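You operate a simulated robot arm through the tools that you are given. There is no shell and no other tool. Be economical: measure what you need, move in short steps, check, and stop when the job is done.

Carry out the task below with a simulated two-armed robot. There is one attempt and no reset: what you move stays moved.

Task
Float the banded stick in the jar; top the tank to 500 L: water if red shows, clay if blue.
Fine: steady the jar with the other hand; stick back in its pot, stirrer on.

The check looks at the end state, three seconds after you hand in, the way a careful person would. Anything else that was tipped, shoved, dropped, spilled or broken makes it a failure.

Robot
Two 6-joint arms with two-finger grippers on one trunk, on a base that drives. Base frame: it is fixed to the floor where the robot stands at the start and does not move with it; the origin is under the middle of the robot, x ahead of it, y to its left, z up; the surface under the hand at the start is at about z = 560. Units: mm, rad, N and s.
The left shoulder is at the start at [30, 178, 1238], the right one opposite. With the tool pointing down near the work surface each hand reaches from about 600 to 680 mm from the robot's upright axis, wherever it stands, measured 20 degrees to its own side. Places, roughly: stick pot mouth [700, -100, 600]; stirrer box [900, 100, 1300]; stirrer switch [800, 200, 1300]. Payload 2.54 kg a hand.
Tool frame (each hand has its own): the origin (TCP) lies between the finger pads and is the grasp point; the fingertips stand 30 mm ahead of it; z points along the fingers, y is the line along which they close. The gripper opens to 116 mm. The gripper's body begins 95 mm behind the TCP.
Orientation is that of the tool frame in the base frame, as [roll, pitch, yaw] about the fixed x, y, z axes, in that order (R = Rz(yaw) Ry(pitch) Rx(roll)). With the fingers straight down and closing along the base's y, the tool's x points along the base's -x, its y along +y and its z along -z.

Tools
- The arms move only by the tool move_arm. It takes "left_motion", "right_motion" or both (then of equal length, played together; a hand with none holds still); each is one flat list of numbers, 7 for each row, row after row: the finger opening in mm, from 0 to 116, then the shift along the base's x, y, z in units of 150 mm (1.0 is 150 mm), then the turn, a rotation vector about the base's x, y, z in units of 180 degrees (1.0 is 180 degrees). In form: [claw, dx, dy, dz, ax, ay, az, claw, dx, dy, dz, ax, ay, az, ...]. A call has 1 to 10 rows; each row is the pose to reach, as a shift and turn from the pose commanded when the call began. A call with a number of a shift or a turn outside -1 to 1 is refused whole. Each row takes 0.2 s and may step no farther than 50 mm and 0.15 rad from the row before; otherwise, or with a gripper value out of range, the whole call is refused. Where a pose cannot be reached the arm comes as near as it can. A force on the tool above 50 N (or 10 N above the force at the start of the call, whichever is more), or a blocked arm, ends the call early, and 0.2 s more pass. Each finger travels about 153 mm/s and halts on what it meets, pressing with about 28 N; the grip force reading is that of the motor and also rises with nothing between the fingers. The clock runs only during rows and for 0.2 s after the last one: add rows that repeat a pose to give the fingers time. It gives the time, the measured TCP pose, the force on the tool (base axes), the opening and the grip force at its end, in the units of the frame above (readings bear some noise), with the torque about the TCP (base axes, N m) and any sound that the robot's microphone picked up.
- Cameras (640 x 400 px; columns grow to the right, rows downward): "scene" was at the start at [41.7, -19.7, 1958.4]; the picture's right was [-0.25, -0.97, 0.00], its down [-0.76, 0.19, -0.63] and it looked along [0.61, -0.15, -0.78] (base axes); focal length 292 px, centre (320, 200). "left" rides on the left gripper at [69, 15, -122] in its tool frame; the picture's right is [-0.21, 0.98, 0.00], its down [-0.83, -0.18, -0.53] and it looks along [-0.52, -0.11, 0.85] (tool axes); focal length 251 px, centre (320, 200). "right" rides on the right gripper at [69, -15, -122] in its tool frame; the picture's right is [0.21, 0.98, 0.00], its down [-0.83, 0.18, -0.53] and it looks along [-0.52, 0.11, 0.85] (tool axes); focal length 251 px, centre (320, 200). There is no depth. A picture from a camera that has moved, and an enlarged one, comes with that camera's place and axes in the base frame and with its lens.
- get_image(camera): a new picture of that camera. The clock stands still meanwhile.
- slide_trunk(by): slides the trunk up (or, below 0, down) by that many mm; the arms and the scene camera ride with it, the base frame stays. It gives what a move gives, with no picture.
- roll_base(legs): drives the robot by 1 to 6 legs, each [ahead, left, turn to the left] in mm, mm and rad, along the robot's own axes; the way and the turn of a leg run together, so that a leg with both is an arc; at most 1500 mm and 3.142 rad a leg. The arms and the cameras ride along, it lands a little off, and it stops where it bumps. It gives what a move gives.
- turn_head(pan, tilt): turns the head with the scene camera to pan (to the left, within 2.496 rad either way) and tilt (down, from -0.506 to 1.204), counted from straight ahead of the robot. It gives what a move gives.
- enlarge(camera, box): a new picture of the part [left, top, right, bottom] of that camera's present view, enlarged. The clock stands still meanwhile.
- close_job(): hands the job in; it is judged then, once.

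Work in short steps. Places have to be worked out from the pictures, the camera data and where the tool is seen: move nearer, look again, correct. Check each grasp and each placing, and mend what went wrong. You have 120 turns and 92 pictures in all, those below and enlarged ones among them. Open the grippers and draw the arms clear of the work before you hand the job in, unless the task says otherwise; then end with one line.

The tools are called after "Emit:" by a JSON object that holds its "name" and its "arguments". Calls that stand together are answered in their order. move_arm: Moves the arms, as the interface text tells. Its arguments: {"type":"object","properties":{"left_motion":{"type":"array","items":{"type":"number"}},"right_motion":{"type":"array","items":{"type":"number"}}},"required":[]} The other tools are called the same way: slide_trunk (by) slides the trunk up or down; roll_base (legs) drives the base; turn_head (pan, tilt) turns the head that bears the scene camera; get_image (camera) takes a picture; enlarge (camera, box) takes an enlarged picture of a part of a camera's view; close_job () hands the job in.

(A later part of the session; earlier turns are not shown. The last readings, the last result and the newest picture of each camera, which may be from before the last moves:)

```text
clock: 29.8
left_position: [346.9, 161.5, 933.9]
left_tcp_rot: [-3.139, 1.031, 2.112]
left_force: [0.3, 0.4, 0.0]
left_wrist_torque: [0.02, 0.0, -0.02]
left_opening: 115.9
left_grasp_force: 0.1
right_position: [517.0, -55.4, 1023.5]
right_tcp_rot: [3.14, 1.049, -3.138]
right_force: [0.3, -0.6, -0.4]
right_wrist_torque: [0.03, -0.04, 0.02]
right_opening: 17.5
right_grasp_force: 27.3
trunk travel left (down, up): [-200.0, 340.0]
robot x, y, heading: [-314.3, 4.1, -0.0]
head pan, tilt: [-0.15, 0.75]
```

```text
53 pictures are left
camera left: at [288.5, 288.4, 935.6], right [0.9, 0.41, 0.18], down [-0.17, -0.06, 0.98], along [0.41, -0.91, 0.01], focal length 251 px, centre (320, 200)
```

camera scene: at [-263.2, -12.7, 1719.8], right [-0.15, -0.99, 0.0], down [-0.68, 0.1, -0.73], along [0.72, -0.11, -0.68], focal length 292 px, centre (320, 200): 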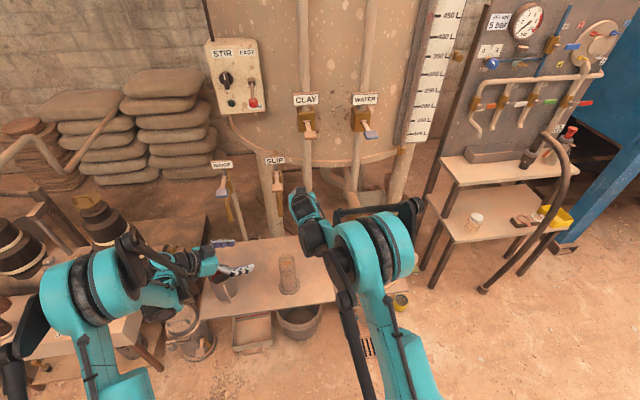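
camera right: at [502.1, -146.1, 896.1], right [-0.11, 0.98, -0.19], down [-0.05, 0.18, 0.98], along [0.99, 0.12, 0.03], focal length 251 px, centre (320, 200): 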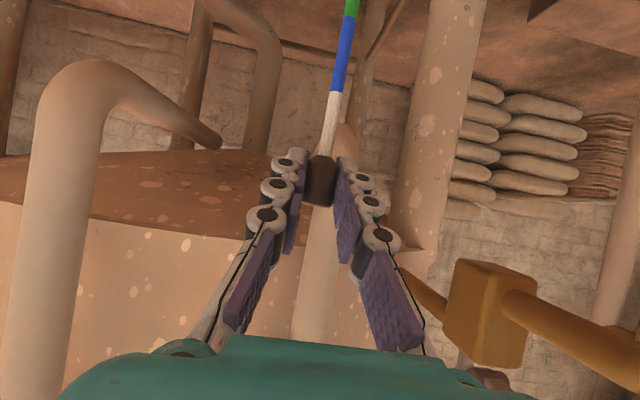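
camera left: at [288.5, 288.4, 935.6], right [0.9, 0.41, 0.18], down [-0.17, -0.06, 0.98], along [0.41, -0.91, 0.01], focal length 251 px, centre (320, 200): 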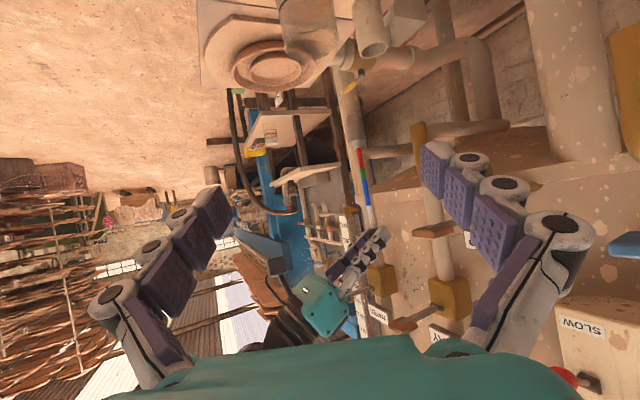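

The jar lies ahead as expected. I lower the left hand to a pre-grasp pose about 120 mm short of the jar.

Emit:
{"name": "move_arm", "arguments": {"left_motion": [100, 0.05, -0.08, -0.25, 0, 0, 0, 100, 0.1, -0.16, -0.5, 0, 0, 0, 100, 0.15, -0.25, -0.75, 0, 0, 0, 100, 0.19, -0.35, -1, 0, 0, 0]}}

Emit:
{"name": "get_image", "arguments": {"camera": "left"}}

Emit:
{"name": "enlarge", "arguments": {"camera": "scene", "box": [180, 220, 340, 320]}}

```text
clock: 30.8
left_position: [376.1, 107.7, 783.3]
left_tcp_rot: [-3.139, 1.029, 2.113]
left_force: [-0.6, 1.3, 0.1]
left_wrist_torque: [0.0, -0.01, 0.02]
left_opening: 99.9
left_grasp_force: 0.1
right_position: [516.9, -54.3, 1024.3]
right_tcp_rot: [3.14, 1.048, -3.14]
right_force: [-1.2, 0.7, -0.3]
right_wrist_torque: [-0.01, 0.02, -0.03]
right_opening: 17.5
right_grasp_force: 28.1
trunk travel left (down, up): [-200.0, 340.0]
robot x, y, heading: [-310.5, 0.9, 0.003]
head pan, tilt: [-0.15, 0.75]
```

```text
52 pictures are left
camera left: at [318.2, 235.0, 787.0], right [0.89, 0.41, 0.18], down [-0.17, -0.06, 0.98], along [0.41, -0.91, 0.01], focal length 251 px, centre (320, 200)
```

left: 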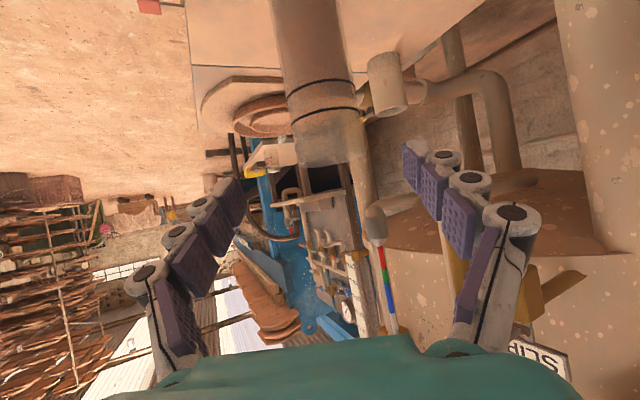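

```text
4.00 times, centred on (260, 270) of scene
camera zoom: at [-263.8, -13.5, 1719.8], right [-0.15, -0.99, 0.0], down [-0.67, 0.1, -0.73], along [0.72, -0.11, -0.68], focal length 1166 px, centre (560, -80)
```

zoom: 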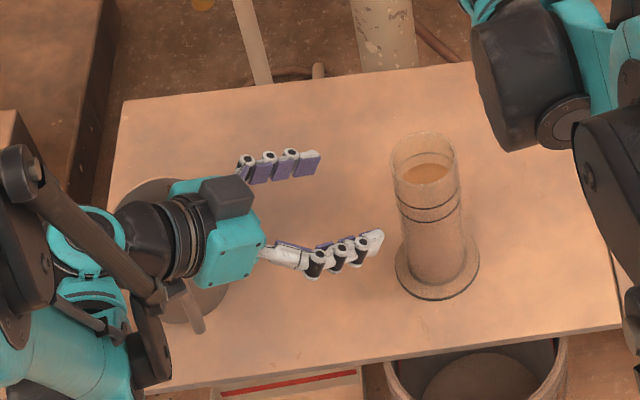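

The jar is at about (430, 23). I move in along the hand's axis to the grasp pose at z≈690 and check before closing.

Emit:
{"name": "move_arm", "arguments": {"left_motion": [100, 0, 0, -0.23, 0, 0, 0, 100, 0.115, -0.19, -0.36, 0, 0, 0, 100, 0.23, -0.38, -0.49, 0, 0, 0, 100, 0.345, -0.565, -0.62, 0, 0, 0]}}

Emit:
{"name": "get_image", "arguments": {"camera": "left"}}

Emit:
{"name": "enlarge", "arguments": {"camera": "scene", "box": [220, 220, 380, 320]}}

```text
clock: 31.8
left_position: [396.7, 25.3, 760.7]
left_tcp_rot: [3.142, 1.027, 2.115]
left_force: [-0.3, 2.7, 1.9]
left_wrist_torque: [0.05, -0.09, 0.14]
left_opening: 102.3
left_grasp_force: 1.8
left hand out of reach, approached as far as the arm can: row 1, 2, 3, 4
right_position: [515.5, -55.4, 1025.3]
right_tcp_rot: [3.141, 1.051, -3.139]
right_force: [0.4, -0.5, 0.0]
right_wrist_torque: [0.04, 0.0, 0.04]
right_opening: 17.7
right_grasp_force: 28.5
trunk travel left (down, up): [-200.0, 340.0]
robot x, y, heading: [-315.5, 0.7, -0.001]
head pan, tilt: [-0.15, 0.75]
```

```text
50 pictures are left
camera left: at [337.1, 151.8, 764.5], right [0.89, 0.41, 0.18], down [-0.17, -0.07, 0.98], along [0.41, -0.91, 0.01], focal length 251 px, centre (320, 200)
```

left: 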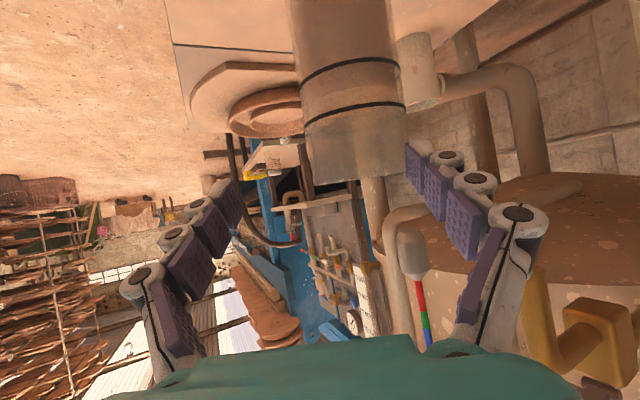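

```text
4.00 times, centred on (300, 270) of scene
camera zoom: at [-265.0, -13.9, 1719.9], right [-0.15, -0.99, 0.0], down [-0.67, 0.1, -0.73], along [0.72, -0.11, -0.68], focal length 1166 px, centre (400, -80)
```

zoom: 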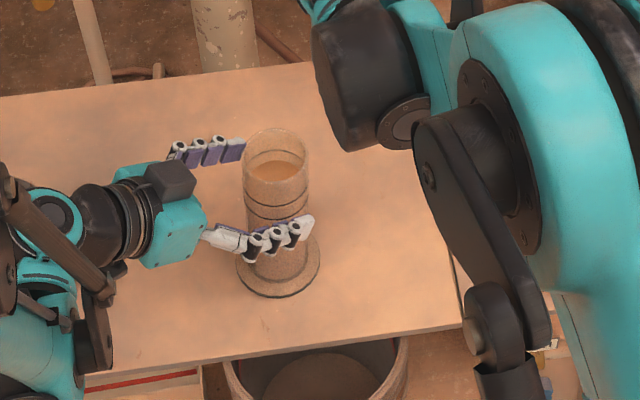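

That reach was clipped: the far finger is lightly touching the jar, though the jar hasn't visibly moved. I ease the hand off sideways and retreat, then lower the trunk.

Emit:
{"name": "move_arm", "arguments": {"left_motion": [108, -0.1, -0.05, 0.05, 0, 0, 0, 108, -0.17, 0.1, 0.15, 0, 0, 0, 100, -0.2, 0.38, 0.25, 0, 0, 0, 100, -0.25, 0.65, 0.35, 0, 0, 0]}}

Emit:
{"name": "enlarge", "arguments": {"camera": "scene", "box": [220, 220, 380, 320]}}

```text
clock: 32.8
left_position: [359.8, 117.6, 814.5]
left_tcp_rot: [-3.139, 1.032, 2.113]
left_force: [-0.4, -0.2, -0.4]
left_wrist_torque: [0.02, -0.01, 0.02]
left_opening: 100.0
left_grasp_force: 0.0
right_position: [515.4, -54.8, 1025.4]
right_tcp_rot: [-3.141, 1.049, -3.138]
right_force: [0.3, 0.3, -0.4]
right_wrist_torque: [0.0, 0.01, -0.04]
right_opening: 17.6
right_grasp_force: 28.0
trunk travel left (down, up): [-200.0, 340.0]
robot x, y, heading: [-316.7, 0.6, -0.002]
head pan, tilt: [-0.15, 0.75]
```

```text
4.00 times, centred on (300, 270) of scene
camera zoom: at [-265.0, -12.3, 1719.9], right [-0.15, -0.99, 0.0], down [-0.67, 0.1, -0.73], along [0.72, -0.11, -0.68], focal length 1166 px, centre (400, -80)
```

zoom: 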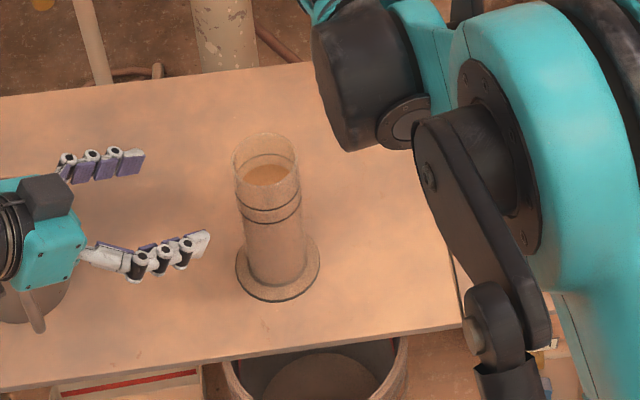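

The jar is upright in its original place and nothing spilled. Before lowering the trunk I check the space around the left elbow.

Emit:
{"name": "turn_head", "arguments": {"pan": 0.6, "tilt": 0.95}}

Emit:
{"name": "get_image", "arguments": {"camera": "scene"}}

```text
clock: 33.9
left_position: [358.3, 117.7, 814.9]
left_tcp_rot: [-3.141, 1.03, 2.114]
left_force: [0.2, 0.2, -0.8]
left_wrist_torque: [-0.02, 0.06, 0.05]
left_opening: 100.1
left_grasp_force: 0.1
right_position: [515.5, -55.1, 1025.0]
right_tcp_rot: [3.14, 1.047, -3.14]
right_force: [-0.3, -0.1, -0.3]
right_wrist_torque: [0.01, 0.03, 0.0]
right_opening: 17.7
right_grasp_force: 28.0
trunk travel left (down, up): [-200.0, 340.0]
robot x, y, heading: [-314.1, -2.2, 0.002]
head pan, tilt: [0.6, 0.949]
```

```text
47 pictures are left
camera scene: at [-286.4, 40.2, 1704.3], right [0.57, -0.83, 0.0], down [-0.67, -0.46, -0.58], along [0.48, 0.33, -0.81], focal length 292 px, centre (320, 200)
```

scene: 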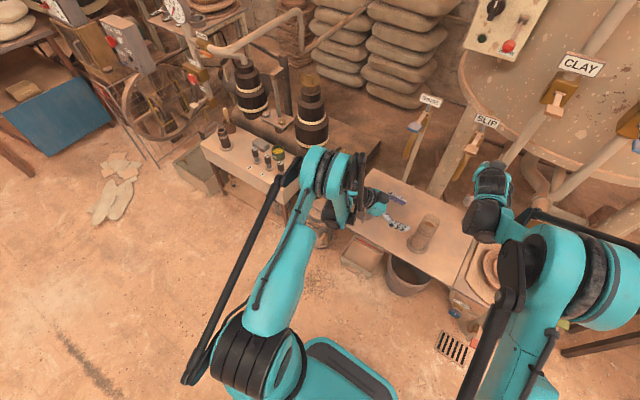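

The side box is well clear at y > 600. I lower the trunk 120 mm; both hands stay clear of the bench items.

Emit:
{"name": "slide_trunk", "arguments": {"by": -120}}

Emit:
{"name": "turn_head", "arguments": {"pan": -0.1, "tilt": 0.75}}

Emit:
{"name": "get_image", "arguments": {"camera": "left"}}

```text
clock: 35.4
left_position: [358.0, 117.3, 694.7]
left_tcp_rot: [-3.141, 1.032, 2.112]
left_force: [0.7, 0.0, 0.0]
left_wrist_torque: [0.04, -0.03, -0.02]
left_opening: 99.8
left_grasp_force: 0.1
right_position: [515.6, -54.7, 905.7]
right_tcp_rot: [3.139, 1.049, -3.14]
right_force: [-0.8, 0.0, -0.9]
right_wrist_torque: [0.0, 0.02, 0.01]
right_opening: 17.3
right_grasp_force: 27.7
trunk travel left (down, up): [-80.0, 460.0]
robot x, y, heading: [-314.9, 3.3, 0.003]
head pan, tilt: [0.6, 0.949]
```

```text
clock: 36.5
left_position: [357.9, 118.2, 693.9]
left_tcp_rot: [-3.139, 1.028, 2.114]
left_force: [-0.1, 0.5, -0.2]
left_wrist_torque: [-0.01, -0.01, 0.01]
left_opening: 99.9
left_grasp_force: 0.0
right_position: [516.1, -55.0, 905.4]
right_tcp_rot: [3.14, 1.046, -3.141]
right_force: [-0.8, -0.8, -0.4]
right_wrist_torque: [-0.01, -0.02, 0.01]
right_opening: 17.6
right_grasp_force: 28.1
trunk travel left (down, up): [-80.0, 460.0]
robot x, y, heading: [-316.9, 2.2, -0.002]
head pan, tilt: [-0.099, 0.75]
```

```text
46 pictures are left
camera left: at [299.8, 245.0, 696.7], right [0.89, 0.41, 0.18], down [-0.17, -0.06, 0.98], along [0.41, -0.91, 0.01], focal length 251 px, centre (320, 200)
```

left: 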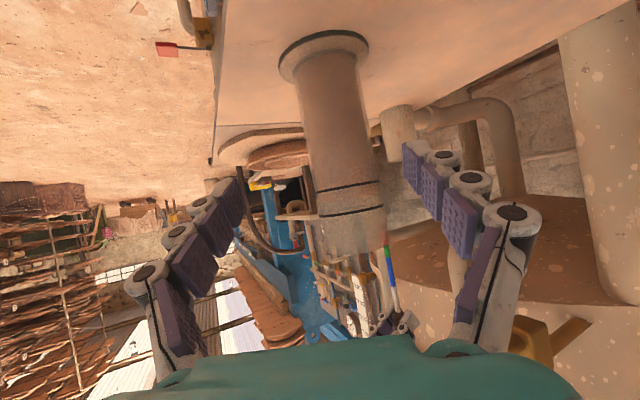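

Now the jar is fully in view; its centre is confirmed at about (430, 22). I slide the open left hand around it at z≈682.

Emit:
{"name": "move_arm", "arguments": {"left_motion": [100, 0.1, -0.06, -0.04, 0, 0, 0, 100, 0.22, -0.25, -0.08, 0, 0, 0, 100, 0.34, -0.42, -0.08, 0, 0, 0]}}

Emit:
{"name": "get_image", "arguments": {"camera": "left"}}

```text
clock: 37.3
left_position: [408.8, 54.1, 681.7]
left_tcp_rot: [-3.139, 1.029, 2.114]
left_force: [0.3, -0.2, -1.1]
left_wrist_torque: [0.03, 0.0, -0.01]
left_opening: 99.7
left_grasp_force: 0.1
right_position: [515.6, -54.8, 904.7]
right_tcp_rot: [3.14, 1.047, -3.141]
right_force: [-0.3, -0.7, -0.8]
right_wrist_torque: [0.01, 0.01, 0.0]
right_opening: 17.7
right_grasp_force: 28.0
trunk travel left (down, up): [-80.0, 460.0]
robot x, y, heading: [-313.3, -3.1, 0.004]
head pan, tilt: [-0.099, 0.75]
```

```text
45 pictures are left
camera left: at [351.0, 181.9, 683.5], right [0.89, 0.41, 0.18], down [-0.17, -0.07, 0.98], along [0.41, -0.91, 0.01], focal length 251 px, centre (320, 200)
```

left: 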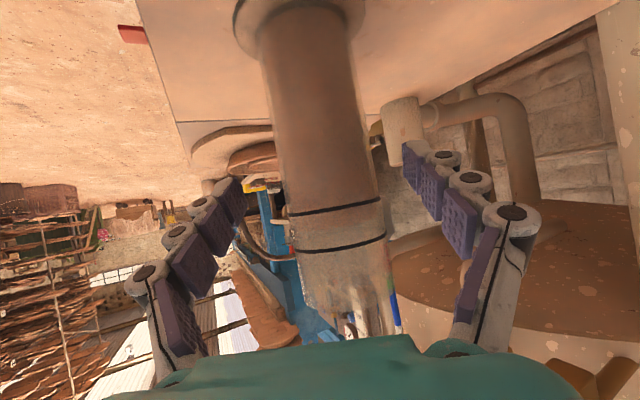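

The jar sits about 8–10 mm toward the far finger. I advance the last bit with that correction and close gently.

Emit:
{"name": "move_arm", "arguments": {"left_motion": [100, 0.14, -0.133, 0, 0, 0, 0, 75, 0.14, -0.133, 0, 0, 0, 0, 0, 0.14, -0.133, 0, 0, 0, 0, 0, 0.14, -0.133, 0, 0, 0, 0]}}

Emit:
{"name": "get_image", "arguments": {"camera": "left"}}

Emit:
{"name": "enlarge", "arguments": {"camera": "scene", "box": [200, 200, 400, 325]}}

```text
clock: 38.3
left_position: [430.3, 34.6, 681.6]
left_tcp_rot: [-3.141, 1.03, 2.114]
left_force: [1.3, 0.1, 4.5]
left_wrist_torque: [0.13, -0.22, -0.16]
left_opening: 62.5
left_grasp_force: 28.3
right_position: [515.0, -54.7, 904.6]
right_tcp_rot: [3.138, 1.05, -3.14]
right_force: [-0.5, -0.5, -1.0]
right_wrist_torque: [0.01, 0.0, -0.01]
right_opening: 17.6
right_grasp_force: 27.7
trunk travel left (down, up): [-80.0, 460.0]
robot x, y, heading: [-315.7, -1.5, -0.002]
head pan, tilt: [-0.099, 0.75]
```

```text
44 pictures are left
camera left: at [371.2, 161.9, 684.9], right [0.89, 0.41, 0.18], down [-0.17, -0.06, 0.98], along [0.41, -0.91, 0.01], focal length 251 px, centre (320, 200)
```

left: 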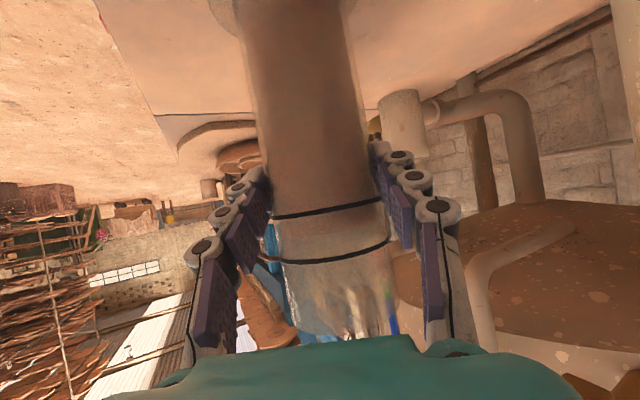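

```text
3.20 times, centred on (300, 262) of scene
camera zoom: at [-264.4, -9.1, 1599.9], right [-0.1, -1.0, 0.0], down [-0.68, 0.07, -0.73], along [0.73, -0.07, -0.68], focal length 933 px, centre (384, 0)
```

zoom: 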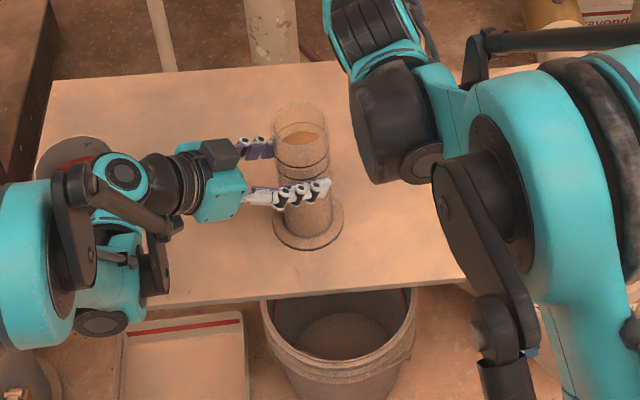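

The jar is gripped gently at 62.5 mm, standing upright, its axis at about (434, 24) and rim near z 768. I lift the stick and bring it over the jar.

Emit:
{"name": "move_arm", "arguments": {"right_motion": [0, 0, 0, 0.26, 0, 0, 0, 0, 0, 0, 0.52, 0, 0, 0, 0, 0, 0, 0.78, 0, 0, 0, 0, -0.2, 0.18, 0.78, 0, 0, 0, 0, -0.4, 0.35, 0.78, 0, 0, 0, 0, -0.597, 0.527, 0.78, 0, 0, 0]}}

Emit:
{"name": "get_image", "arguments": {"camera": "right"}}

Emit:
{"name": "enlarge", "arguments": {"camera": "scene", "box": [200, 150, 400, 325]}}

Emit:
{"name": "get_image", "arguments": {"camera": "left"}}

```text
clock: 39.7
left_position: [429.2, 34.3, 682.6]
left_tcp_rot: [-3.14, 1.029, 2.111]
left_force: [-1.9, 2.1, 6.9]
left_wrist_torque: [0.33, -0.08, -0.12]
left_opening: 62.3
left_grasp_force: 28.2
right_position: [427.1, 24.1, 1021.9]
right_tcp_rot: [-3.141, 1.05, -3.139]
right_force: [-0.3, 0.4, -0.8]
right_wrist_torque: [-0.03, 0.01, 0.0]
right_opening: 17.3
right_grasp_force: 27.6
trunk travel left (down, up): [-80.0, 460.0]
robot x, y, heading: [-315.8, 1.2, -0.002]
head pan, tilt: [-0.099, 0.75]
```

```text
42 pictures are left
camera right: at [287.2, 9.0, 1021.6], right [-0.11, 0.98, -0.19], down [-0.05, 0.18, 0.98], along [0.99, 0.12, 0.03], focal length 251 px, centre (320, 200)
```

right: 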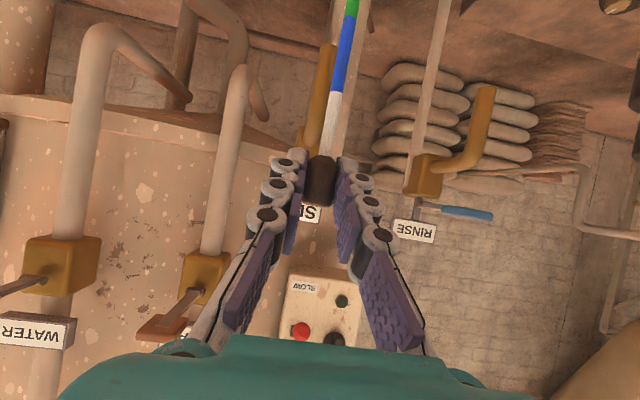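

```text
2.29 times, centred on (300, 238) of scene
camera zoom: at [-264.8, -8.8, 1599.9], right [-0.1, -1.0, 0.0], down [-0.68, 0.07, -0.73], along [0.73, -0.07, -0.68], focal length 666 px, centre (366, 114)
```

zoom: 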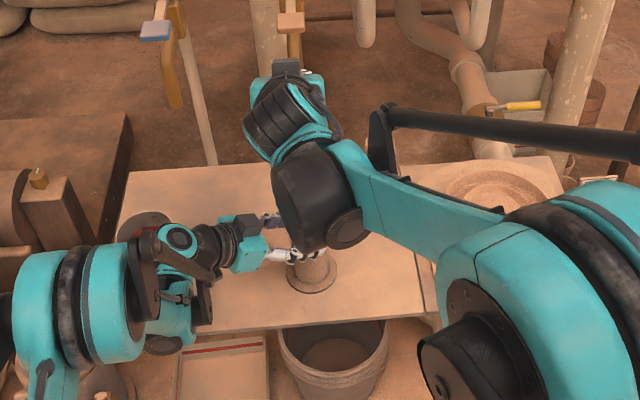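

```text
40 pictures are left
camera left: at [370.8, 162.2, 684.9], right [0.89, 0.41, 0.18], down [-0.17, -0.06, 0.98], along [0.41, -0.91, 0.01], focal length 251 px, centre (320, 200)
```

left: 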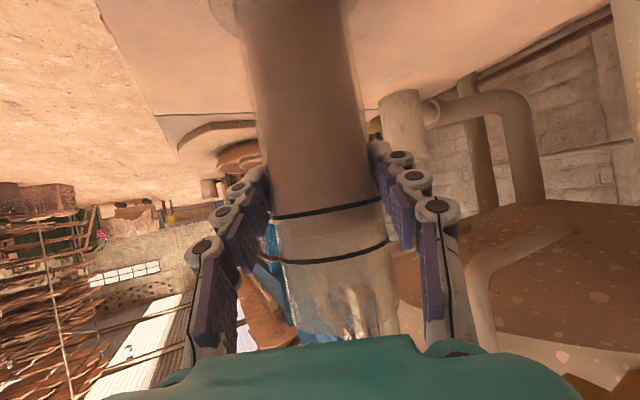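

Predicted stick axis is (434, 26) against the jar at (434, 24). I lower 60 mm so the bottom just enters the rim, then check with the left camera.

Emit:
{"name": "move_arm", "arguments": {"right_motion": [0, 0, -0.01, -0.15, 0, 0, 0, 0, 0, -0.01, -0.3, 0, 0, 0, 0, 0, -0.01, -0.43, 0, 0, 0]}}

Emit:
{"name": "get_image", "arguments": {"camera": "left"}}

Emit:
{"name": "get_image", "arguments": {"camera": "scene"}}

```text
clock: 40.5
left_position: [429.7, 34.4, 682.5]
left_tcp_rot: [-3.14, 1.03, 2.111]
left_force: [-0.6, 0.4, 2.5]
left_wrist_torque: [-0.04, -0.12, -0.15]
left_opening: 62.1
left_grasp_force: 28.2
right_position: [427.2, 24.3, 955.8]
right_tcp_rot: [3.14, 1.05, -3.138]
right_force: [0.6, 0.3, -0.8]
right_wrist_torque: [-0.02, -0.03, 0.03]
right_opening: 17.6
right_grasp_force: 27.7
trunk travel left (down, up): [-80.0, 460.0]
robot x, y, heading: [-315.3, -1.7, 0.0]
head pan, tilt: [-0.099, 0.75]
```

```text
39 pictures are left
camera left: at [371.0, 161.8, 684.8], right [0.89, 0.41, 0.18], down [-0.17, -0.06, 0.98], along [0.41, -0.91, 0.01], focal length 251 px, centre (320, 200)
```

left: 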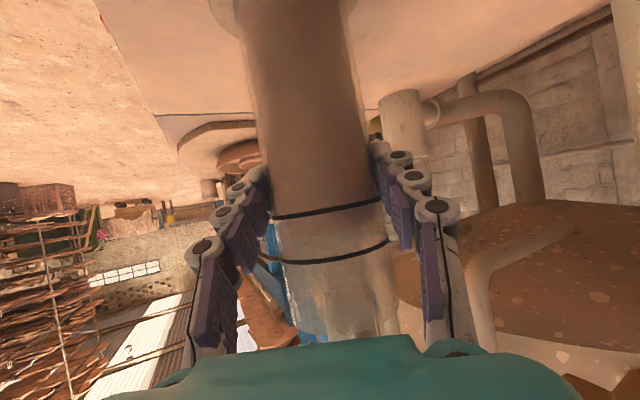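

```text
38 pictures are left
camera scene: at [-264.5, -9.2, 1599.9], right [-0.1, -1.0, 0.0], down [-0.68, 0.07, -0.73], along [0.73, -0.07, -0.68], focal length 292 px, centre (320, 200)
```

scene: 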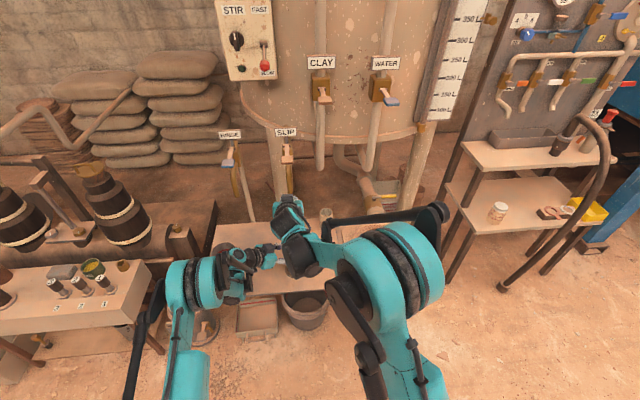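

No contact so far. I lower another 36 mm in small steps, watching the forces.

Emit:
{"name": "move_arm", "arguments": {"right_motion": [0, 0, 0, -0.08, 0, 0, 0, 0, 0, 0, -0.16, 0, 0, 0, 0, 0, 0, -0.24, 0, 0, 0]}}

Emit:
{"name": "get_image", "arguments": {"camera": "left"}}

```text
clock: 41.3
left_position: [429.0, 33.5, 682.2]
left_tcp_rot: [-3.14, 1.031, 2.113]
left_force: [-0.3, -0.5, 3.2]
left_wrist_torque: [-0.03, -0.2, -0.14]
left_opening: 61.8
left_grasp_force: 28.1
right_position: [427.2, 23.2, 920.1]
right_tcp_rot: [3.14, 1.048, -3.139]
right_force: [-0.1, 0.6, -1.7]
right_wrist_torque: [-0.02, -0.01, -0.02]
right_opening: 17.4
right_grasp_force: 27.9
trunk travel left (down, up): [-80.0, 460.0]
robot x, y, heading: [-314.7, -2.7, 0.003]
head pan, tilt: [-0.099, 0.75]
```

```text
37 pictures are left
camera left: at [371.0, 161.8, 684.8], right [0.89, 0.41, 0.18], down [-0.17, -0.06, 0.98], along [0.41, -0.91, 0.01], focal length 251 px, centre (320, 200)
```

left: 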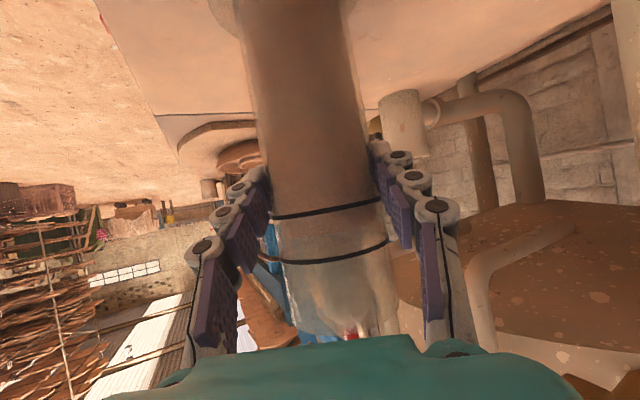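

The bulb is visible inside the glass, centred and with no contact. I lower a further 50 mm.

Emit:
{"name": "move_arm", "arguments": {"right_motion": [0, 0, 0, -0.11, 0, 0, 0, 0, 0, 0, -0.22, 0, 0, 0, 0, 0, 0, -0.33, 0, 0, 0]}}

Emit:
{"name": "get_image", "arguments": {"camera": "left"}}

```text
clock: 42.1
left_position: [429.3, 34.6, 681.2]
left_tcp_rot: [-3.139, 1.032, 2.114]
left_force: [0.5, -0.9, 2.7]
left_wrist_torque: [-0.12, -0.22, -0.16]
left_opening: 62.1
left_grasp_force: 28.1
right_position: [426.1, 22.0, 872.9]
right_tcp_rot: [3.139, 1.048, -3.139]
right_force: [0.1, 0.4, -0.8]
right_wrist_torque: [0.0, -0.01, 0.0]
right_opening: 17.3
right_grasp_force: 28.1
trunk travel left (down, up): [-80.0, 460.0]
robot x, y, heading: [-315.2, 1.0, 0.002]
head pan, tilt: [-0.099, 0.75]
```

```text
36 pictures are left
camera left: at [371.0, 161.8, 684.8], right [0.89, 0.41, 0.18], down [-0.17, -0.06, 0.98], along [0.41, -0.91, 0.01], focal length 251 px, centre (320, 200)
```

left: 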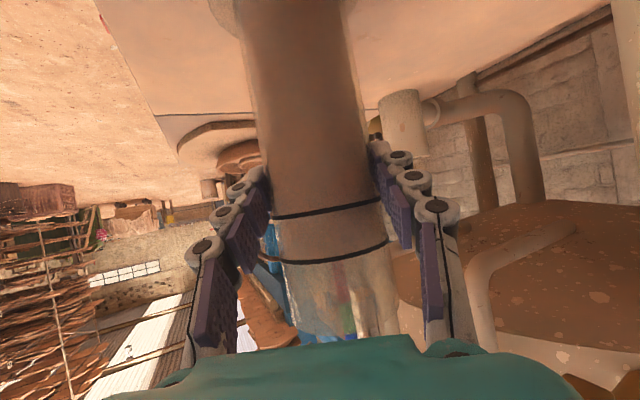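

The bulb is under the surface and the red band is near the liquid line. I lower 22 mm more and release, letting it float freely.

Emit:
{"name": "move_arm", "arguments": {"right_motion": [0, 0, 0, -0.08, 0, 0, 0, 0, 0, 0, -0.15, 0, 0, 0, 40, 0, 0, -0.15, 0, 0, 0, 60, 0, 0, -0.15, 0, 0, 0, 60, 0, 0, -0.15, 0, 0, 0, 60, 0, 0, -0.15, 0, 0, 0]}}

Emit:
{"name": "get_image", "arguments": {"camera": "right"}}

Emit:
{"name": "get_image", "arguments": {"camera": "left"}}

```text
clock: 43.5
left_position: [429.6, 34.0, 682.8]
left_tcp_rot: [-3.139, 1.032, 2.111]
left_force: [0.6, -1.2, 3.1]
left_wrist_torque: [0.0, -0.25, -0.16]
left_opening: 61.9
left_grasp_force: 27.8
right_position: [425.4, 23.1, 850.5]
right_tcp_rot: [3.139, 1.048, -3.141]
right_force: [-0.3, 0.4, 0.5]
right_wrist_torque: [0.0, -0.01, 0.01]
right_opening: 59.8
right_grasp_force: 0.1
trunk travel left (down, up): [-80.0, 460.0]
robot x, y, heading: [-318.6, 2.6, -0.001]
head pan, tilt: [-0.099, 0.75]
```

```text
35 pictures are left
camera right: at [286.2, 7.9, 849.3], right [-0.11, 0.98, -0.18], down [-0.05, 0.18, 0.98], along [0.99, 0.12, 0.03], focal length 251 px, centre (320, 200)
```

right: 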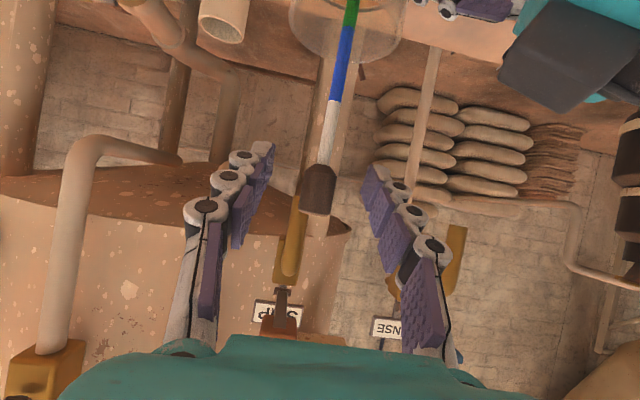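

```text
34 pictures are left
camera left: at [371.1, 161.9, 684.8], right [0.89, 0.41, 0.18], down [-0.17, -0.06, 0.98], along [0.41, -0.91, 0.01], focal length 251 px, centre (320, 200)
```

left: 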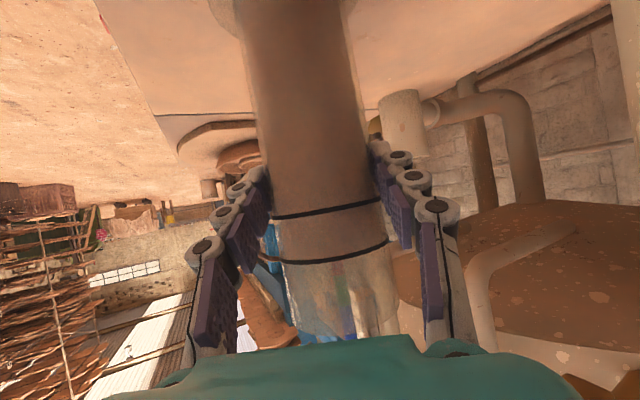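

The stick floats near where I released it. I let it settle for a second and enlarge the view of the surface.

Emit:
{"name": "move_arm", "arguments": {"right_motion": [60, 0, 0, 0, 0, 0, 0, 60, 0, 0, 0, 0, 0, 0, 60, 0, 0, 0, 0, 0, 0, 60, 0, 0, 0, 0, 0, 0, 60, 0, 0, 0, 0, 0, 0, 60, 0, 0, 0, 0, 0, 0]}}

Emit:
{"name": "enlarge", "arguments": {"camera": "right", "box": [240, 0, 440, 220]}}

Emit:
{"name": "enlarge", "arguments": {"camera": "left", "box": [260, 190, 430, 350]}}

```text
clock: 44.9
left_position: [428.5, 35.6, 681.9]
left_tcp_rot: [-3.14, 1.031, 2.112]
left_force: [-0.1, -0.4, 3.5]
left_wrist_torque: [0.07, -0.24, -0.16]
left_opening: 62.2
left_grasp_force: 28.1
right_position: [426.4, 23.0, 849.6]
right_tcp_rot: [3.14, 1.05, -3.14]
right_force: [0.2, -0.5, -0.2]
right_wrist_torque: [-0.02, 0.0, 0.06]
right_opening: 60.0
right_grasp_force: 0.1
trunk travel left (down, up): [-80.0, 460.0]
robot x, y, heading: [-318.5, -1.3, 0.002]
head pan, tilt: [-0.099, 0.75]
```

```text
1.82 times, centred on (340, 110) of right
camera zoom: at [286.2, 7.9, 849.3], right [-0.11, 0.98, -0.19], down [-0.05, 0.18, 0.98], along [0.99, 0.12, 0.03], focal length 457 px, centre (284, 364)
```

zoom: 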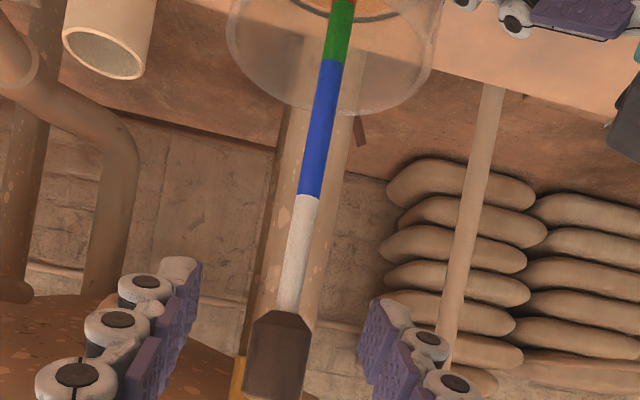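

```text
2.50 times, centred on (345, 270) of left
camera zoom: at [371.0, 161.9, 684.8], right [0.89, 0.41, 0.18], down [-0.17, -0.06, 0.98], along [0.41, -0.91, 0.01], focal length 629 px, centre (258, 25)
```

zoom: 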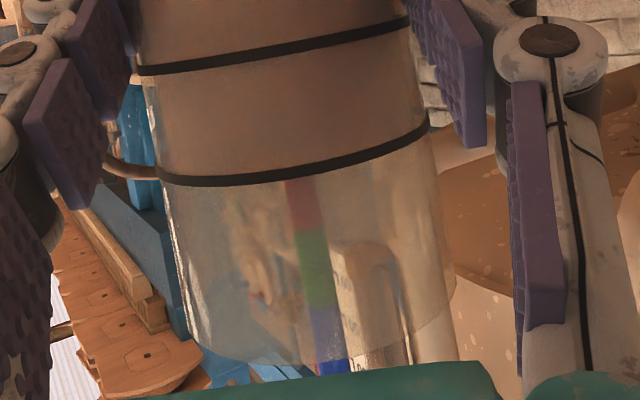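

Red clearly shows at the liquid line. I wait another two seconds to make sure it has settled.

Emit:
{"name": "move_arm", "arguments": {"right_motion": [60, 0, 0, 0, 0, 0, 0, 60, 0, 0, 0, 0, 0, 0, 60, 0, 0, 0, 0, 0, 0, 60, 0, 0, 0, 0, 0, 0, 60, 0, 0, 0, 0, 0, 0, 60, 0, 0, 0, 0, 0, 0, 60, 0, 0, 0, 0, 0, 0, 60, 0, 0, 0, 0, 0, 0, 60, 0, 0, 0, 0, 0, 0, 60, 0, 0, 0, 0, 0, 0]}}

Emit:
{"name": "enlarge", "arguments": {"camera": "left", "box": [260, 190, 430, 350]}}

```text
clock: 47.1
left_position: [428.5, 34.1, 681.7]
left_tcp_rot: [-3.141, 1.032, 2.111]
left_force: [1.3, -0.2, 2.9]
left_wrist_torque: [0.19, -0.25, -0.13]
left_opening: 62.0
left_grasp_force: 27.8
right_position: [425.7, 22.9, 850.0]
right_tcp_rot: [3.139, 1.05, -3.139]
right_force: [0.2, 0.4, -0.1]
right_wrist_torque: [0.0, 0.0, -0.01]
right_opening: 60.0
right_grasp_force: 0.1
trunk travel left (down, up): [-80.0, 460.0]
robot x, y, heading: [-317.1, 3.1, 0.001]
head pan, tilt: [-0.099, 0.75]
```

```text
2.50 times, centred on (345, 270) of left
camera zoom: at [371.0, 161.9, 684.8], right [0.89, 0.41, 0.18], down [-0.17, -0.06, 0.98], along [0.41, -0.91, 0.01], focal length 629 px, centre (258, 25)
```

zoom: 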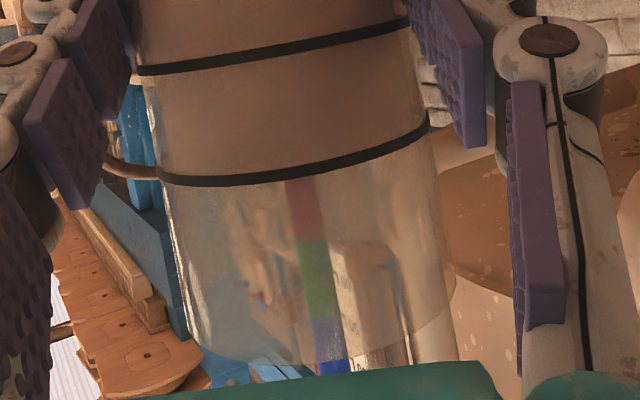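

Settled, with red showing, so the tank needs water. I close on the knob again and lift the stick out vertically.

Emit:
{"name": "move_arm", "arguments": {"right_motion": [0, 0, 0, 0, 0, 0, 0, 0, 0, 0, 0, 0, 0, 0, 0, 0, 0, 0, 0, 0, 0]}}

Emit:
{"name": "get_image", "arguments": {"camera": "right"}}

```text
clock: 47.9
left_position: [429.7, 33.9, 683.1]
left_tcp_rot: [-3.14, 1.031, 2.114]
left_force: [1.4, -0.3, 3.0]
left_wrist_torque: [0.21, -0.24, -0.11]
left_opening: 61.9
left_grasp_force: 27.9
right_position: [425.5, 23.5, 850.1]
right_tcp_rot: [3.14, 1.049, -3.139]
right_force: [0.2, 0.1, -0.7]
right_wrist_torque: [-0.04, -0.02, 0.01]
right_opening: 17.3
right_grasp_force: 27.8
trunk travel left (down, up): [-80.0, 460.0]
robot x, y, heading: [-315.5, -1.8, -0.003]
head pan, tilt: [-0.099, 0.75]
```

```text
30 pictures are left
camera right: at [286.2, 7.9, 849.2], right [-0.11, 0.98, -0.19], down [-0.05, 0.18, 0.98], along [0.99, 0.12, 0.03], focal length 251 px, centre (320, 200)
```

right: 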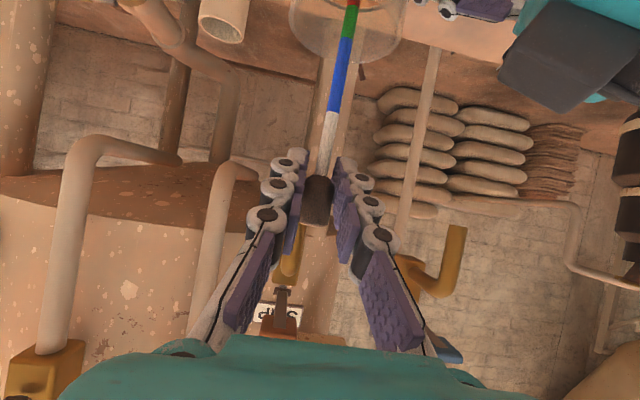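

The knob is held, about 13 mm higher in the grip than before. I lift straight out of the jar.

Emit:
{"name": "move_arm", "arguments": {"right_motion": [0, 0, 0, 0.25, 0, 0, 0, 0, 0, 0, 0.5, 0, 0, 0, 0, 0, 0, 0.75, 0, 0, 0, 0, 0, 0, 1, 0, 0, 0]}}

Emit:
{"name": "move_arm", "arguments": {"right_motion": [0, 0, 0, 0.13, 0, 0, 0, 0, 0.2, -0.18, 0.13, 0, 0, 0, 0, 0.4, -0.37, 0.13, 0, 0, 0, 0, 0.6, -0.56, 0.13, 0, 0, 0, 0, 0.6, -0.76, 0.13, 0, 0, 0, 0, 0.6, -0.96, 0.13, 0, 0, 0]}}

Emit:
{"name": "get_image", "arguments": {"camera": "scene"}}

```text
clock: 48.9
left_position: [429.2, 35.0, 683.0]
left_tcp_rot: [-3.14, 1.03, 2.11]
left_force: [-2.4, 0.9, 4.5]
left_wrist_torque: [0.4, -0.1, -0.06]
left_opening: 61.7
left_grasp_force: 27.7
right_position: [425.3, 24.8, 996.6]
right_tcp_rot: [3.14, 1.048, -3.14]
right_force: [0.0, -0.4, 0.1]
right_wrist_torque: [0.06, 0.03, -0.01]
right_opening: 17.1
right_grasp_force: 27.5
trunk travel left (down, up): [-80.0, 460.0]
robot x, y, heading: [-315.5, 0.7, 0.003]
head pan, tilt: [-0.099, 0.75]
```

```text
clock: 50.3
left_position: [430.5, 34.2, 681.5]
left_tcp_rot: [-3.141, 1.03, 2.111]
left_force: [0.5, -2.8, 2.1]
left_wrist_torque: [-0.17, -0.48, -0.09]
left_opening: 61.4
left_grasp_force: 28.0
right_position: [515.5, -121.6, 1018.5]
right_tcp_rot: [3.139, 1.048, -3.138]
right_force: [-0.5, -0.4, -0.4]
right_wrist_torque: [0.0, 0.03, 0.0]
right_opening: 17.5
right_grasp_force: 28.2
trunk travel left (down, up): [-80.0, 460.0]
robot x, y, heading: [-316.7, -0.1, -0.003]
head pan, tilt: [-0.099, 0.75]
```

```text
29 pictures are left
camera scene: at [-264.3, -9.8, 1599.8], right [-0.1, -1.0, 0.0], down [-0.68, 0.07, -0.73], along [0.73, -0.07, -0.68], focal length 292 px, centre (320, 200)
```

scene: 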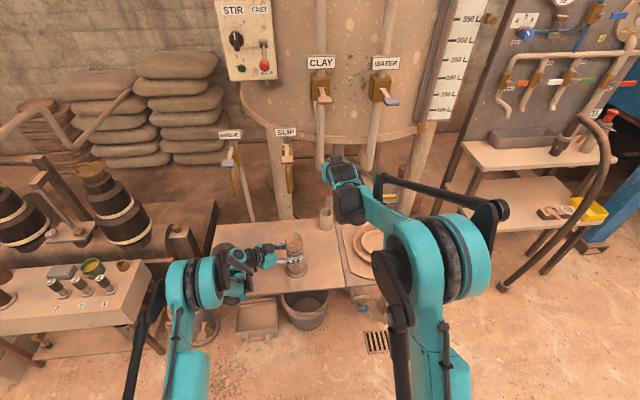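

The stick is clear of the jar. Now I open the left hand, back it out along its axis and raise it.

Emit:
{"name": "move_arm", "arguments": {"left_motion": [80, 0, 0, 0, 0, 0, 0, 100, 0, 0, 0, 0, 0, 0, 100, -0.13, 0.2, 0, 0, 0, 0, 100, -0.27, 0.42, 0, 0, 0, 0, 100, -0.4, 0.65, 0, 0, 0, 0, 100, -0.45, 0.8, 0.25, 0, 0, 0, 100, -0.5, 0.85, 0.55, 0, 0, 0, 100, -0.5, 0.85, 0.85, 0, 0, 0, 100, -0.5, 0.85, 1, 0, 0, 0]}}

Emit:
{"name": "move_arm", "arguments": {"left_motion": [100, 0, 0, 0.3, 0, 0, 0, 100, 0, 0, 0.6, 0, 0, 0, 100, 0, 0, 0.9, 0, 0, 0]}}

Emit:
{"name": "enlarge", "arguments": {"camera": "scene", "box": [180, 180, 420, 330]}}

```text
clock: 52.3
left_position: [353.8, 164.2, 831.5]
left_tcp_rot: [-3.14, 1.031, 2.112]
left_force: [0.1, 0.0, 0.4]
left_wrist_torque: [0.02, 0.01, 0.04]
left_opening: 100.0
left_grasp_force: 0.0
right_position: [514.8, -121.8, 1019.0]
right_tcp_rot: [3.141, 1.046, -3.14]
right_force: [-0.2, -0.5, -0.9]
right_wrist_torque: [-0.02, 0.03, -0.02]
right_opening: 17.5
right_grasp_force: 28.4
trunk travel left (down, up): [-80.0, 460.0]
robot x, y, heading: [-315.3, 4.1, 0.003]
head pan, tilt: [-0.099, 0.75]
```

```text
clock: 53.1
left_position: [353.5, 162.2, 968.9]
left_tcp_rot: [3.141, 1.031, 2.111]
left_force: [-0.3, -0.2, -0.3]
left_wrist_torque: [0.0, 0.02, 0.02]
left_opening: 100.1
left_grasp_force: 0.1
right_position: [514.3, -121.9, 1019.0]
right_tcp_rot: [3.141, 1.048, -3.141]
right_force: [0.7, 0.3, -0.7]
right_wrist_torque: [0.0, -0.01, 0.05]
right_opening: 17.1
right_grasp_force: 27.7
trunk travel left (down, up): [-80.0, 460.0]
robot x, y, heading: [-314.0, 3.3, 0.001]
head pan, tilt: [-0.099, 0.75]
```

```text
2.67 times, centred on (300, 255) of scene
camera zoom: at [-265.3, -9.6, 1599.9], right [-0.1, -1.0, 0.0], down [-0.68, 0.07, -0.73], along [0.73, -0.07, -0.68], focal length 777 px, centre (373, 53)
```

zoom: 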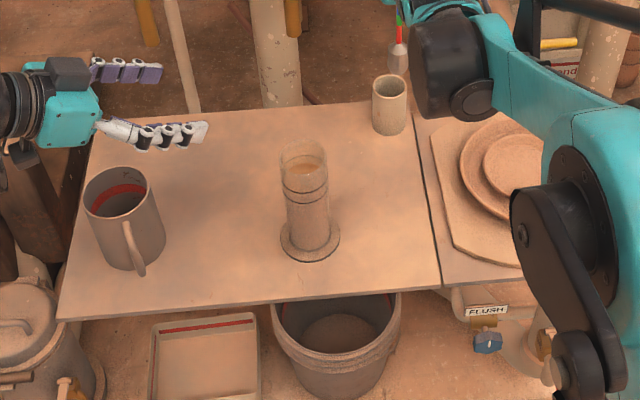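

The jar stands upright and undisturbed. I lower the stick to travel height, under the clay spout, and pull the left hand back so it clears the RINSE lever when I drive forward.

Emit:
{"name": "move_arm", "arguments": {"left_motion": [60, -0.2, 0, 0, 0, 0, 0, 40, -0.4, 0, 0, 0, 0, 0, 40, -0.6, 0, 0, 0, 0, 0, 40, -0.75, 0, 0, 0, 0, 0], "right_motion": [0, 0, 0, -0.22, 0, 0, 0, 0, 0, 0, -0.44, 0, 0, 0, 0, 0, -0.01, -0.66, 0, 0, 0, 0, 0, -0.03, -0.85, 0, 0, 0]}}

Emit:
{"name": "roll_base", "arguments": {"legs": [[120, 0, 0]]}}

Emit:
{"name": "get_image", "arguments": {"camera": "right"}}

Emit:
{"name": "enlarge", "arguments": {"camera": "scene", "box": [180, 180, 420, 330]}}

```text
clock: 54.1
left_position: [240.3, 161.5, 965.7]
left_tcp_rot: [-3.14, 1.03, 2.112]
left_force: [0.8, -1.4, 0.6]
left_wrist_torque: [0.01, -0.01, -0.01]
left_opening: 40.1
left_grasp_force: 0.1
right_position: [516.1, -127.4, 889.9]
right_tcp_rot: [3.137, 1.048, 3.141]
right_force: [-1.1, -0.2, -1.2]
right_wrist_torque: [0.0, -0.03, -0.02]
right_opening: 17.3
right_grasp_force: 28.3
trunk travel left (down, up): [-80.0, 460.0]
robot x, y, heading: [-314.6, -1.1, -0.001]
head pan, tilt: [-0.099, 0.75]
```

```text
clock: 55.4
left_position: [361.7, 161.5, 965.3]
left_tcp_rot: [-3.139, 1.03, 2.114]
left_force: [0.3, 1.2, 0.4]
left_wrist_torque: [-0.01, 0.06, -0.03]
left_opening: 39.9
left_grasp_force: 0.0
right_position: [638.2, -129.3, 888.7]
right_tcp_rot: [3.14, 1.049, 3.142]
right_force: [1.3, -1.0, -0.9]
right_wrist_torque: [0.0, -0.01, 0.0]
right_opening: 17.6
right_grasp_force: 28.0
trunk travel left (down, up): [-80.0, 460.0]
robot x, y, heading: [-193.3, -2.7, 0.003]
head pan, tilt: [-0.099, 0.75]
```

```text
27 pictures are left
camera right: at [498.3, -144.1, 889.0], right [-0.11, 0.98, -0.18], down [-0.05, 0.18, 0.98], along [0.99, 0.12, 0.03], focal length 251 px, centre (320, 200)
```

right: 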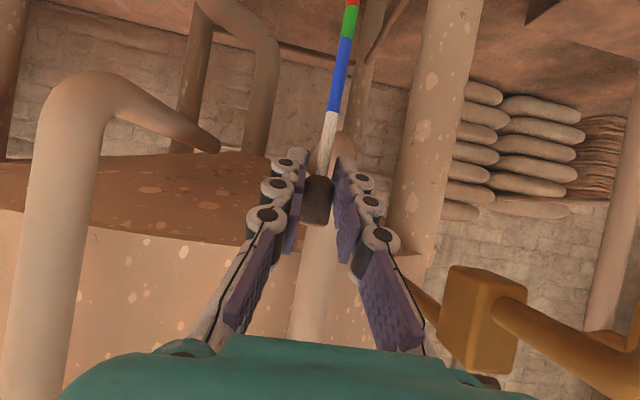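

```text
2.67 times, centred on (300, 255) of scene
camera zoom: at [-141.9, -9.2, 1599.7], right [-0.1, -0.99, 0.0], down [-0.68, 0.07, -0.73], along [0.73, -0.07, -0.68], focal length 777 px, centre (373, 53)
```

zoom: 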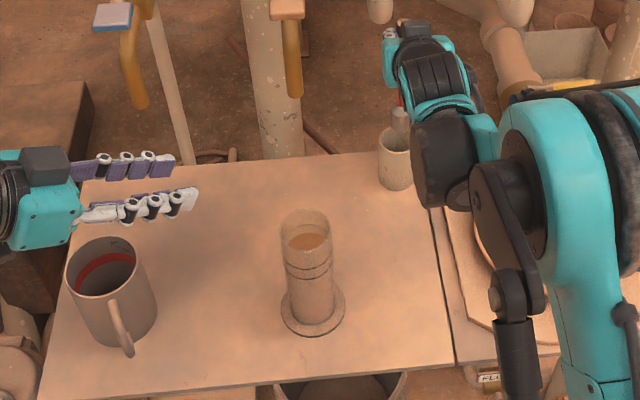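

The pot axis is about (660, -123) and the stick about (647, -129). I shift by (13, 5) and lower 58 mm so the tip just enters the mouth.

Emit:
{"name": "move_arm", "arguments": {"right_motion": [0, 0.087, 0.035, 0, 0, 0, 0, 0, 0.087, 0.035, -0.13, 0, 0, 0, 0, 0.087, 0.035, -0.26, 0, 0, 0, 0, 0.087, 0.035, -0.39, 0, 0, 0]}}

Emit:
{"name": "get_image", "arguments": {"camera": "right"}}

Emit:
{"name": "enlarge", "arguments": {"camera": "scene", "box": [280, 190, 400, 265]}}

```text
clock: 56.4
left_position: [361.7, 160.4, 964.8]
left_tcp_rot: [-3.138, 1.03, 2.111]
left_force: [-0.2, 0.3, -0.9]
left_wrist_torque: [0.0, -0.02, 0.0]
left_opening: 40.1
left_grasp_force: 0.0
right_position: [648.2, -124.0, 832.3]
right_tcp_rot: [3.14, 1.047, -3.141]
right_force: [0.6, 0.0, -0.3]
right_wrist_torque: [0.02, 0.01, -0.02]
right_opening: 17.3
right_grasp_force: 27.8
trunk travel left (down, up): [-80.0, 460.0]
robot x, y, heading: [-196.1, 0.8, 0.002]
head pan, tilt: [-0.099, 0.75]
```

```text
25 pictures are left
camera right: at [509.4, -139.5, 831.2], right [-0.11, 0.98, -0.18], down [-0.05, 0.18, 0.98], along [0.99, 0.12, 0.03], focal length 251 px, centre (320, 200)
```

right: 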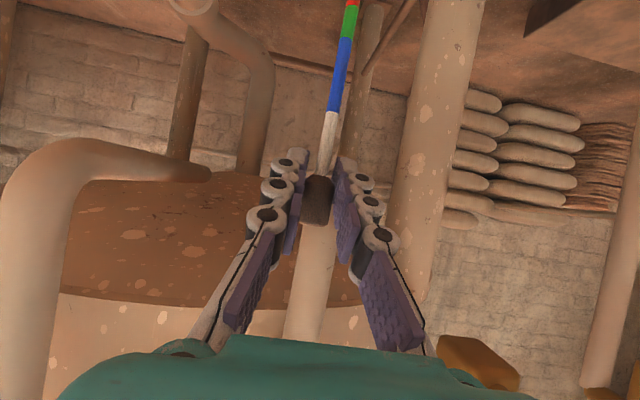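

```text
5.33 times, centred on (340, 228) of scene
camera zoom: at [-143.8, -9.2, 1599.8], right [-0.1, -0.99, 0.0], down [-0.68, 0.07, -0.73], along [0.73, -0.07, -0.68], focal length 1555 px, centre (213, 53)
```

zoom: 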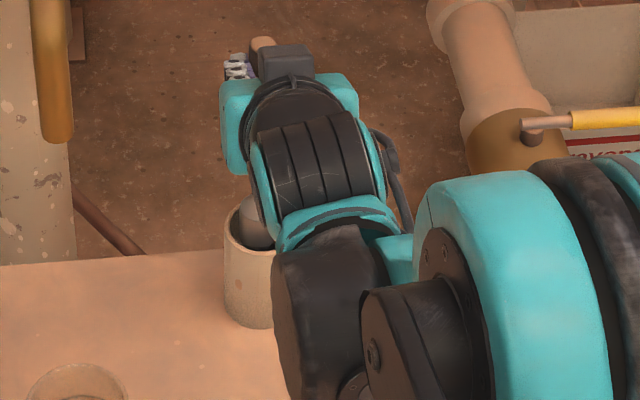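

The bulb is inside the mouth, behind the front rim and centred. I lower the rest of the way in small steps to about 5 mm above rest.

Emit:
{"name": "move_arm", "arguments": {"right_motion": [0, 0, 0, -0.1, 0, 0, 0, 0, 0, 0, -0.2, 0, 0, 0, 0, 0, 0, -0.3, 0, 0, 0, 0, 0, 0, -0.42, 0, 0, 0]}}

Emit:
{"name": "get_image", "arguments": {"camera": "right"}}

```text
clock: 57.4
left_position: [363.0, 160.8, 966.8]
left_tcp_rot: [-3.14, 1.029, 2.113]
left_force: [-0.5, 1.0, 0.0]
left_wrist_torque: [0.01, -0.01, 0.03]
left_opening: 39.8
left_grasp_force: 0.0
right_position: [650.5, -125.0, 768.8]
right_tcp_rot: [3.138, 1.047, 3.141]
right_force: [-0.3, 0.5, -1.1]
right_wrist_torque: [-0.02, 0.02, 0.02]
right_opening: 17.3
right_grasp_force: 28.0
trunk travel left (down, up): [-80.0, 460.0]
robot x, y, heading: [-198.2, 1.6, 0.0]
head pan, tilt: [-0.099, 0.75]
```

```text
23 pictures are left
camera right: at [509.7, -139.5, 767.9], right [-0.11, 0.98, -0.18], down [-0.05, 0.18, 0.98], along [0.99, 0.12, 0.03], focal length 251 px, centre (320, 200)
```

right: 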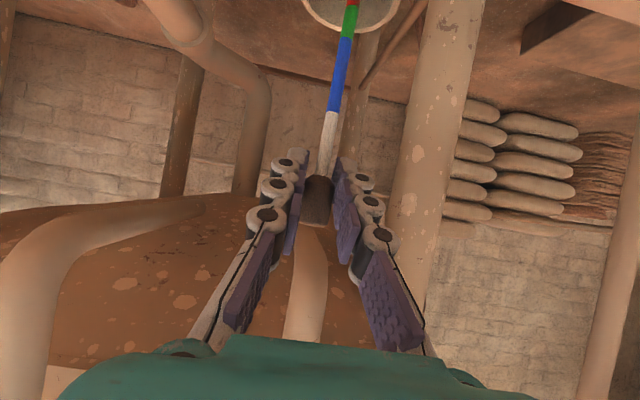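

The stick is down in the pot. I lower 4 mm more, open, and back straight away from the knob.

Emit:
{"name": "move_arm", "arguments": {"right_motion": [0, 0, 0, -0.025, 0, 0, 0, 30, 0, 0, -0.025, 0, 0, 0, 60, 0, 0, -0.025, 0, 0, 0, 60, 0, 0, -0.025, 0, 0, 0, 60, -0.2, 0, 0, 0, 0, 0, 60, -0.45, 0, 0.05, 0, 0, 0, 60, -0.7, 0, 0.1, 0, 0, 0]}}

Emit:
{"name": "get_image", "arguments": {"camera": "right"}}

```text
clock: 59.0
left_position: [360.5, 161.3, 966.3]
left_tcp_rot: [-3.141, 1.031, 2.11]
left_force: [0.1, 0.4, 0.0]
left_wrist_torque: [0.03, 0.03, 0.05]
left_opening: 39.8
left_grasp_force: 0.1
right_position: [543.4, -124.4, 783.6]
right_tcp_rot: [3.14, 1.048, -3.141]
right_force: [0.6, 1.6, -0.1]
right_wrist_torque: [-0.01, -0.02, -0.02]
right_opening: 59.9
right_grasp_force: 0.1
trunk travel left (down, up): [-80.0, 460.0]
robot x, y, heading: [-194.1, -1.3, 0.0]
head pan, tilt: [-0.099, 0.75]
```

```text
22 pictures are left
camera right: at [404.7, -139.1, 783.0], right [-0.11, 0.98, -0.19], down [-0.05, 0.18, 0.98], along [0.99, 0.12, 0.03], focal length 251 px, centre (320, 200)
```

right: 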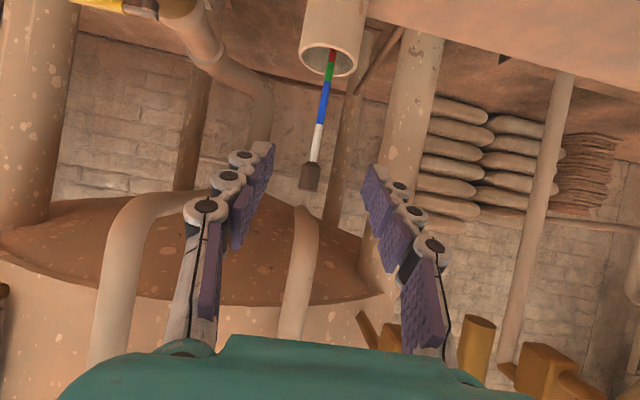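

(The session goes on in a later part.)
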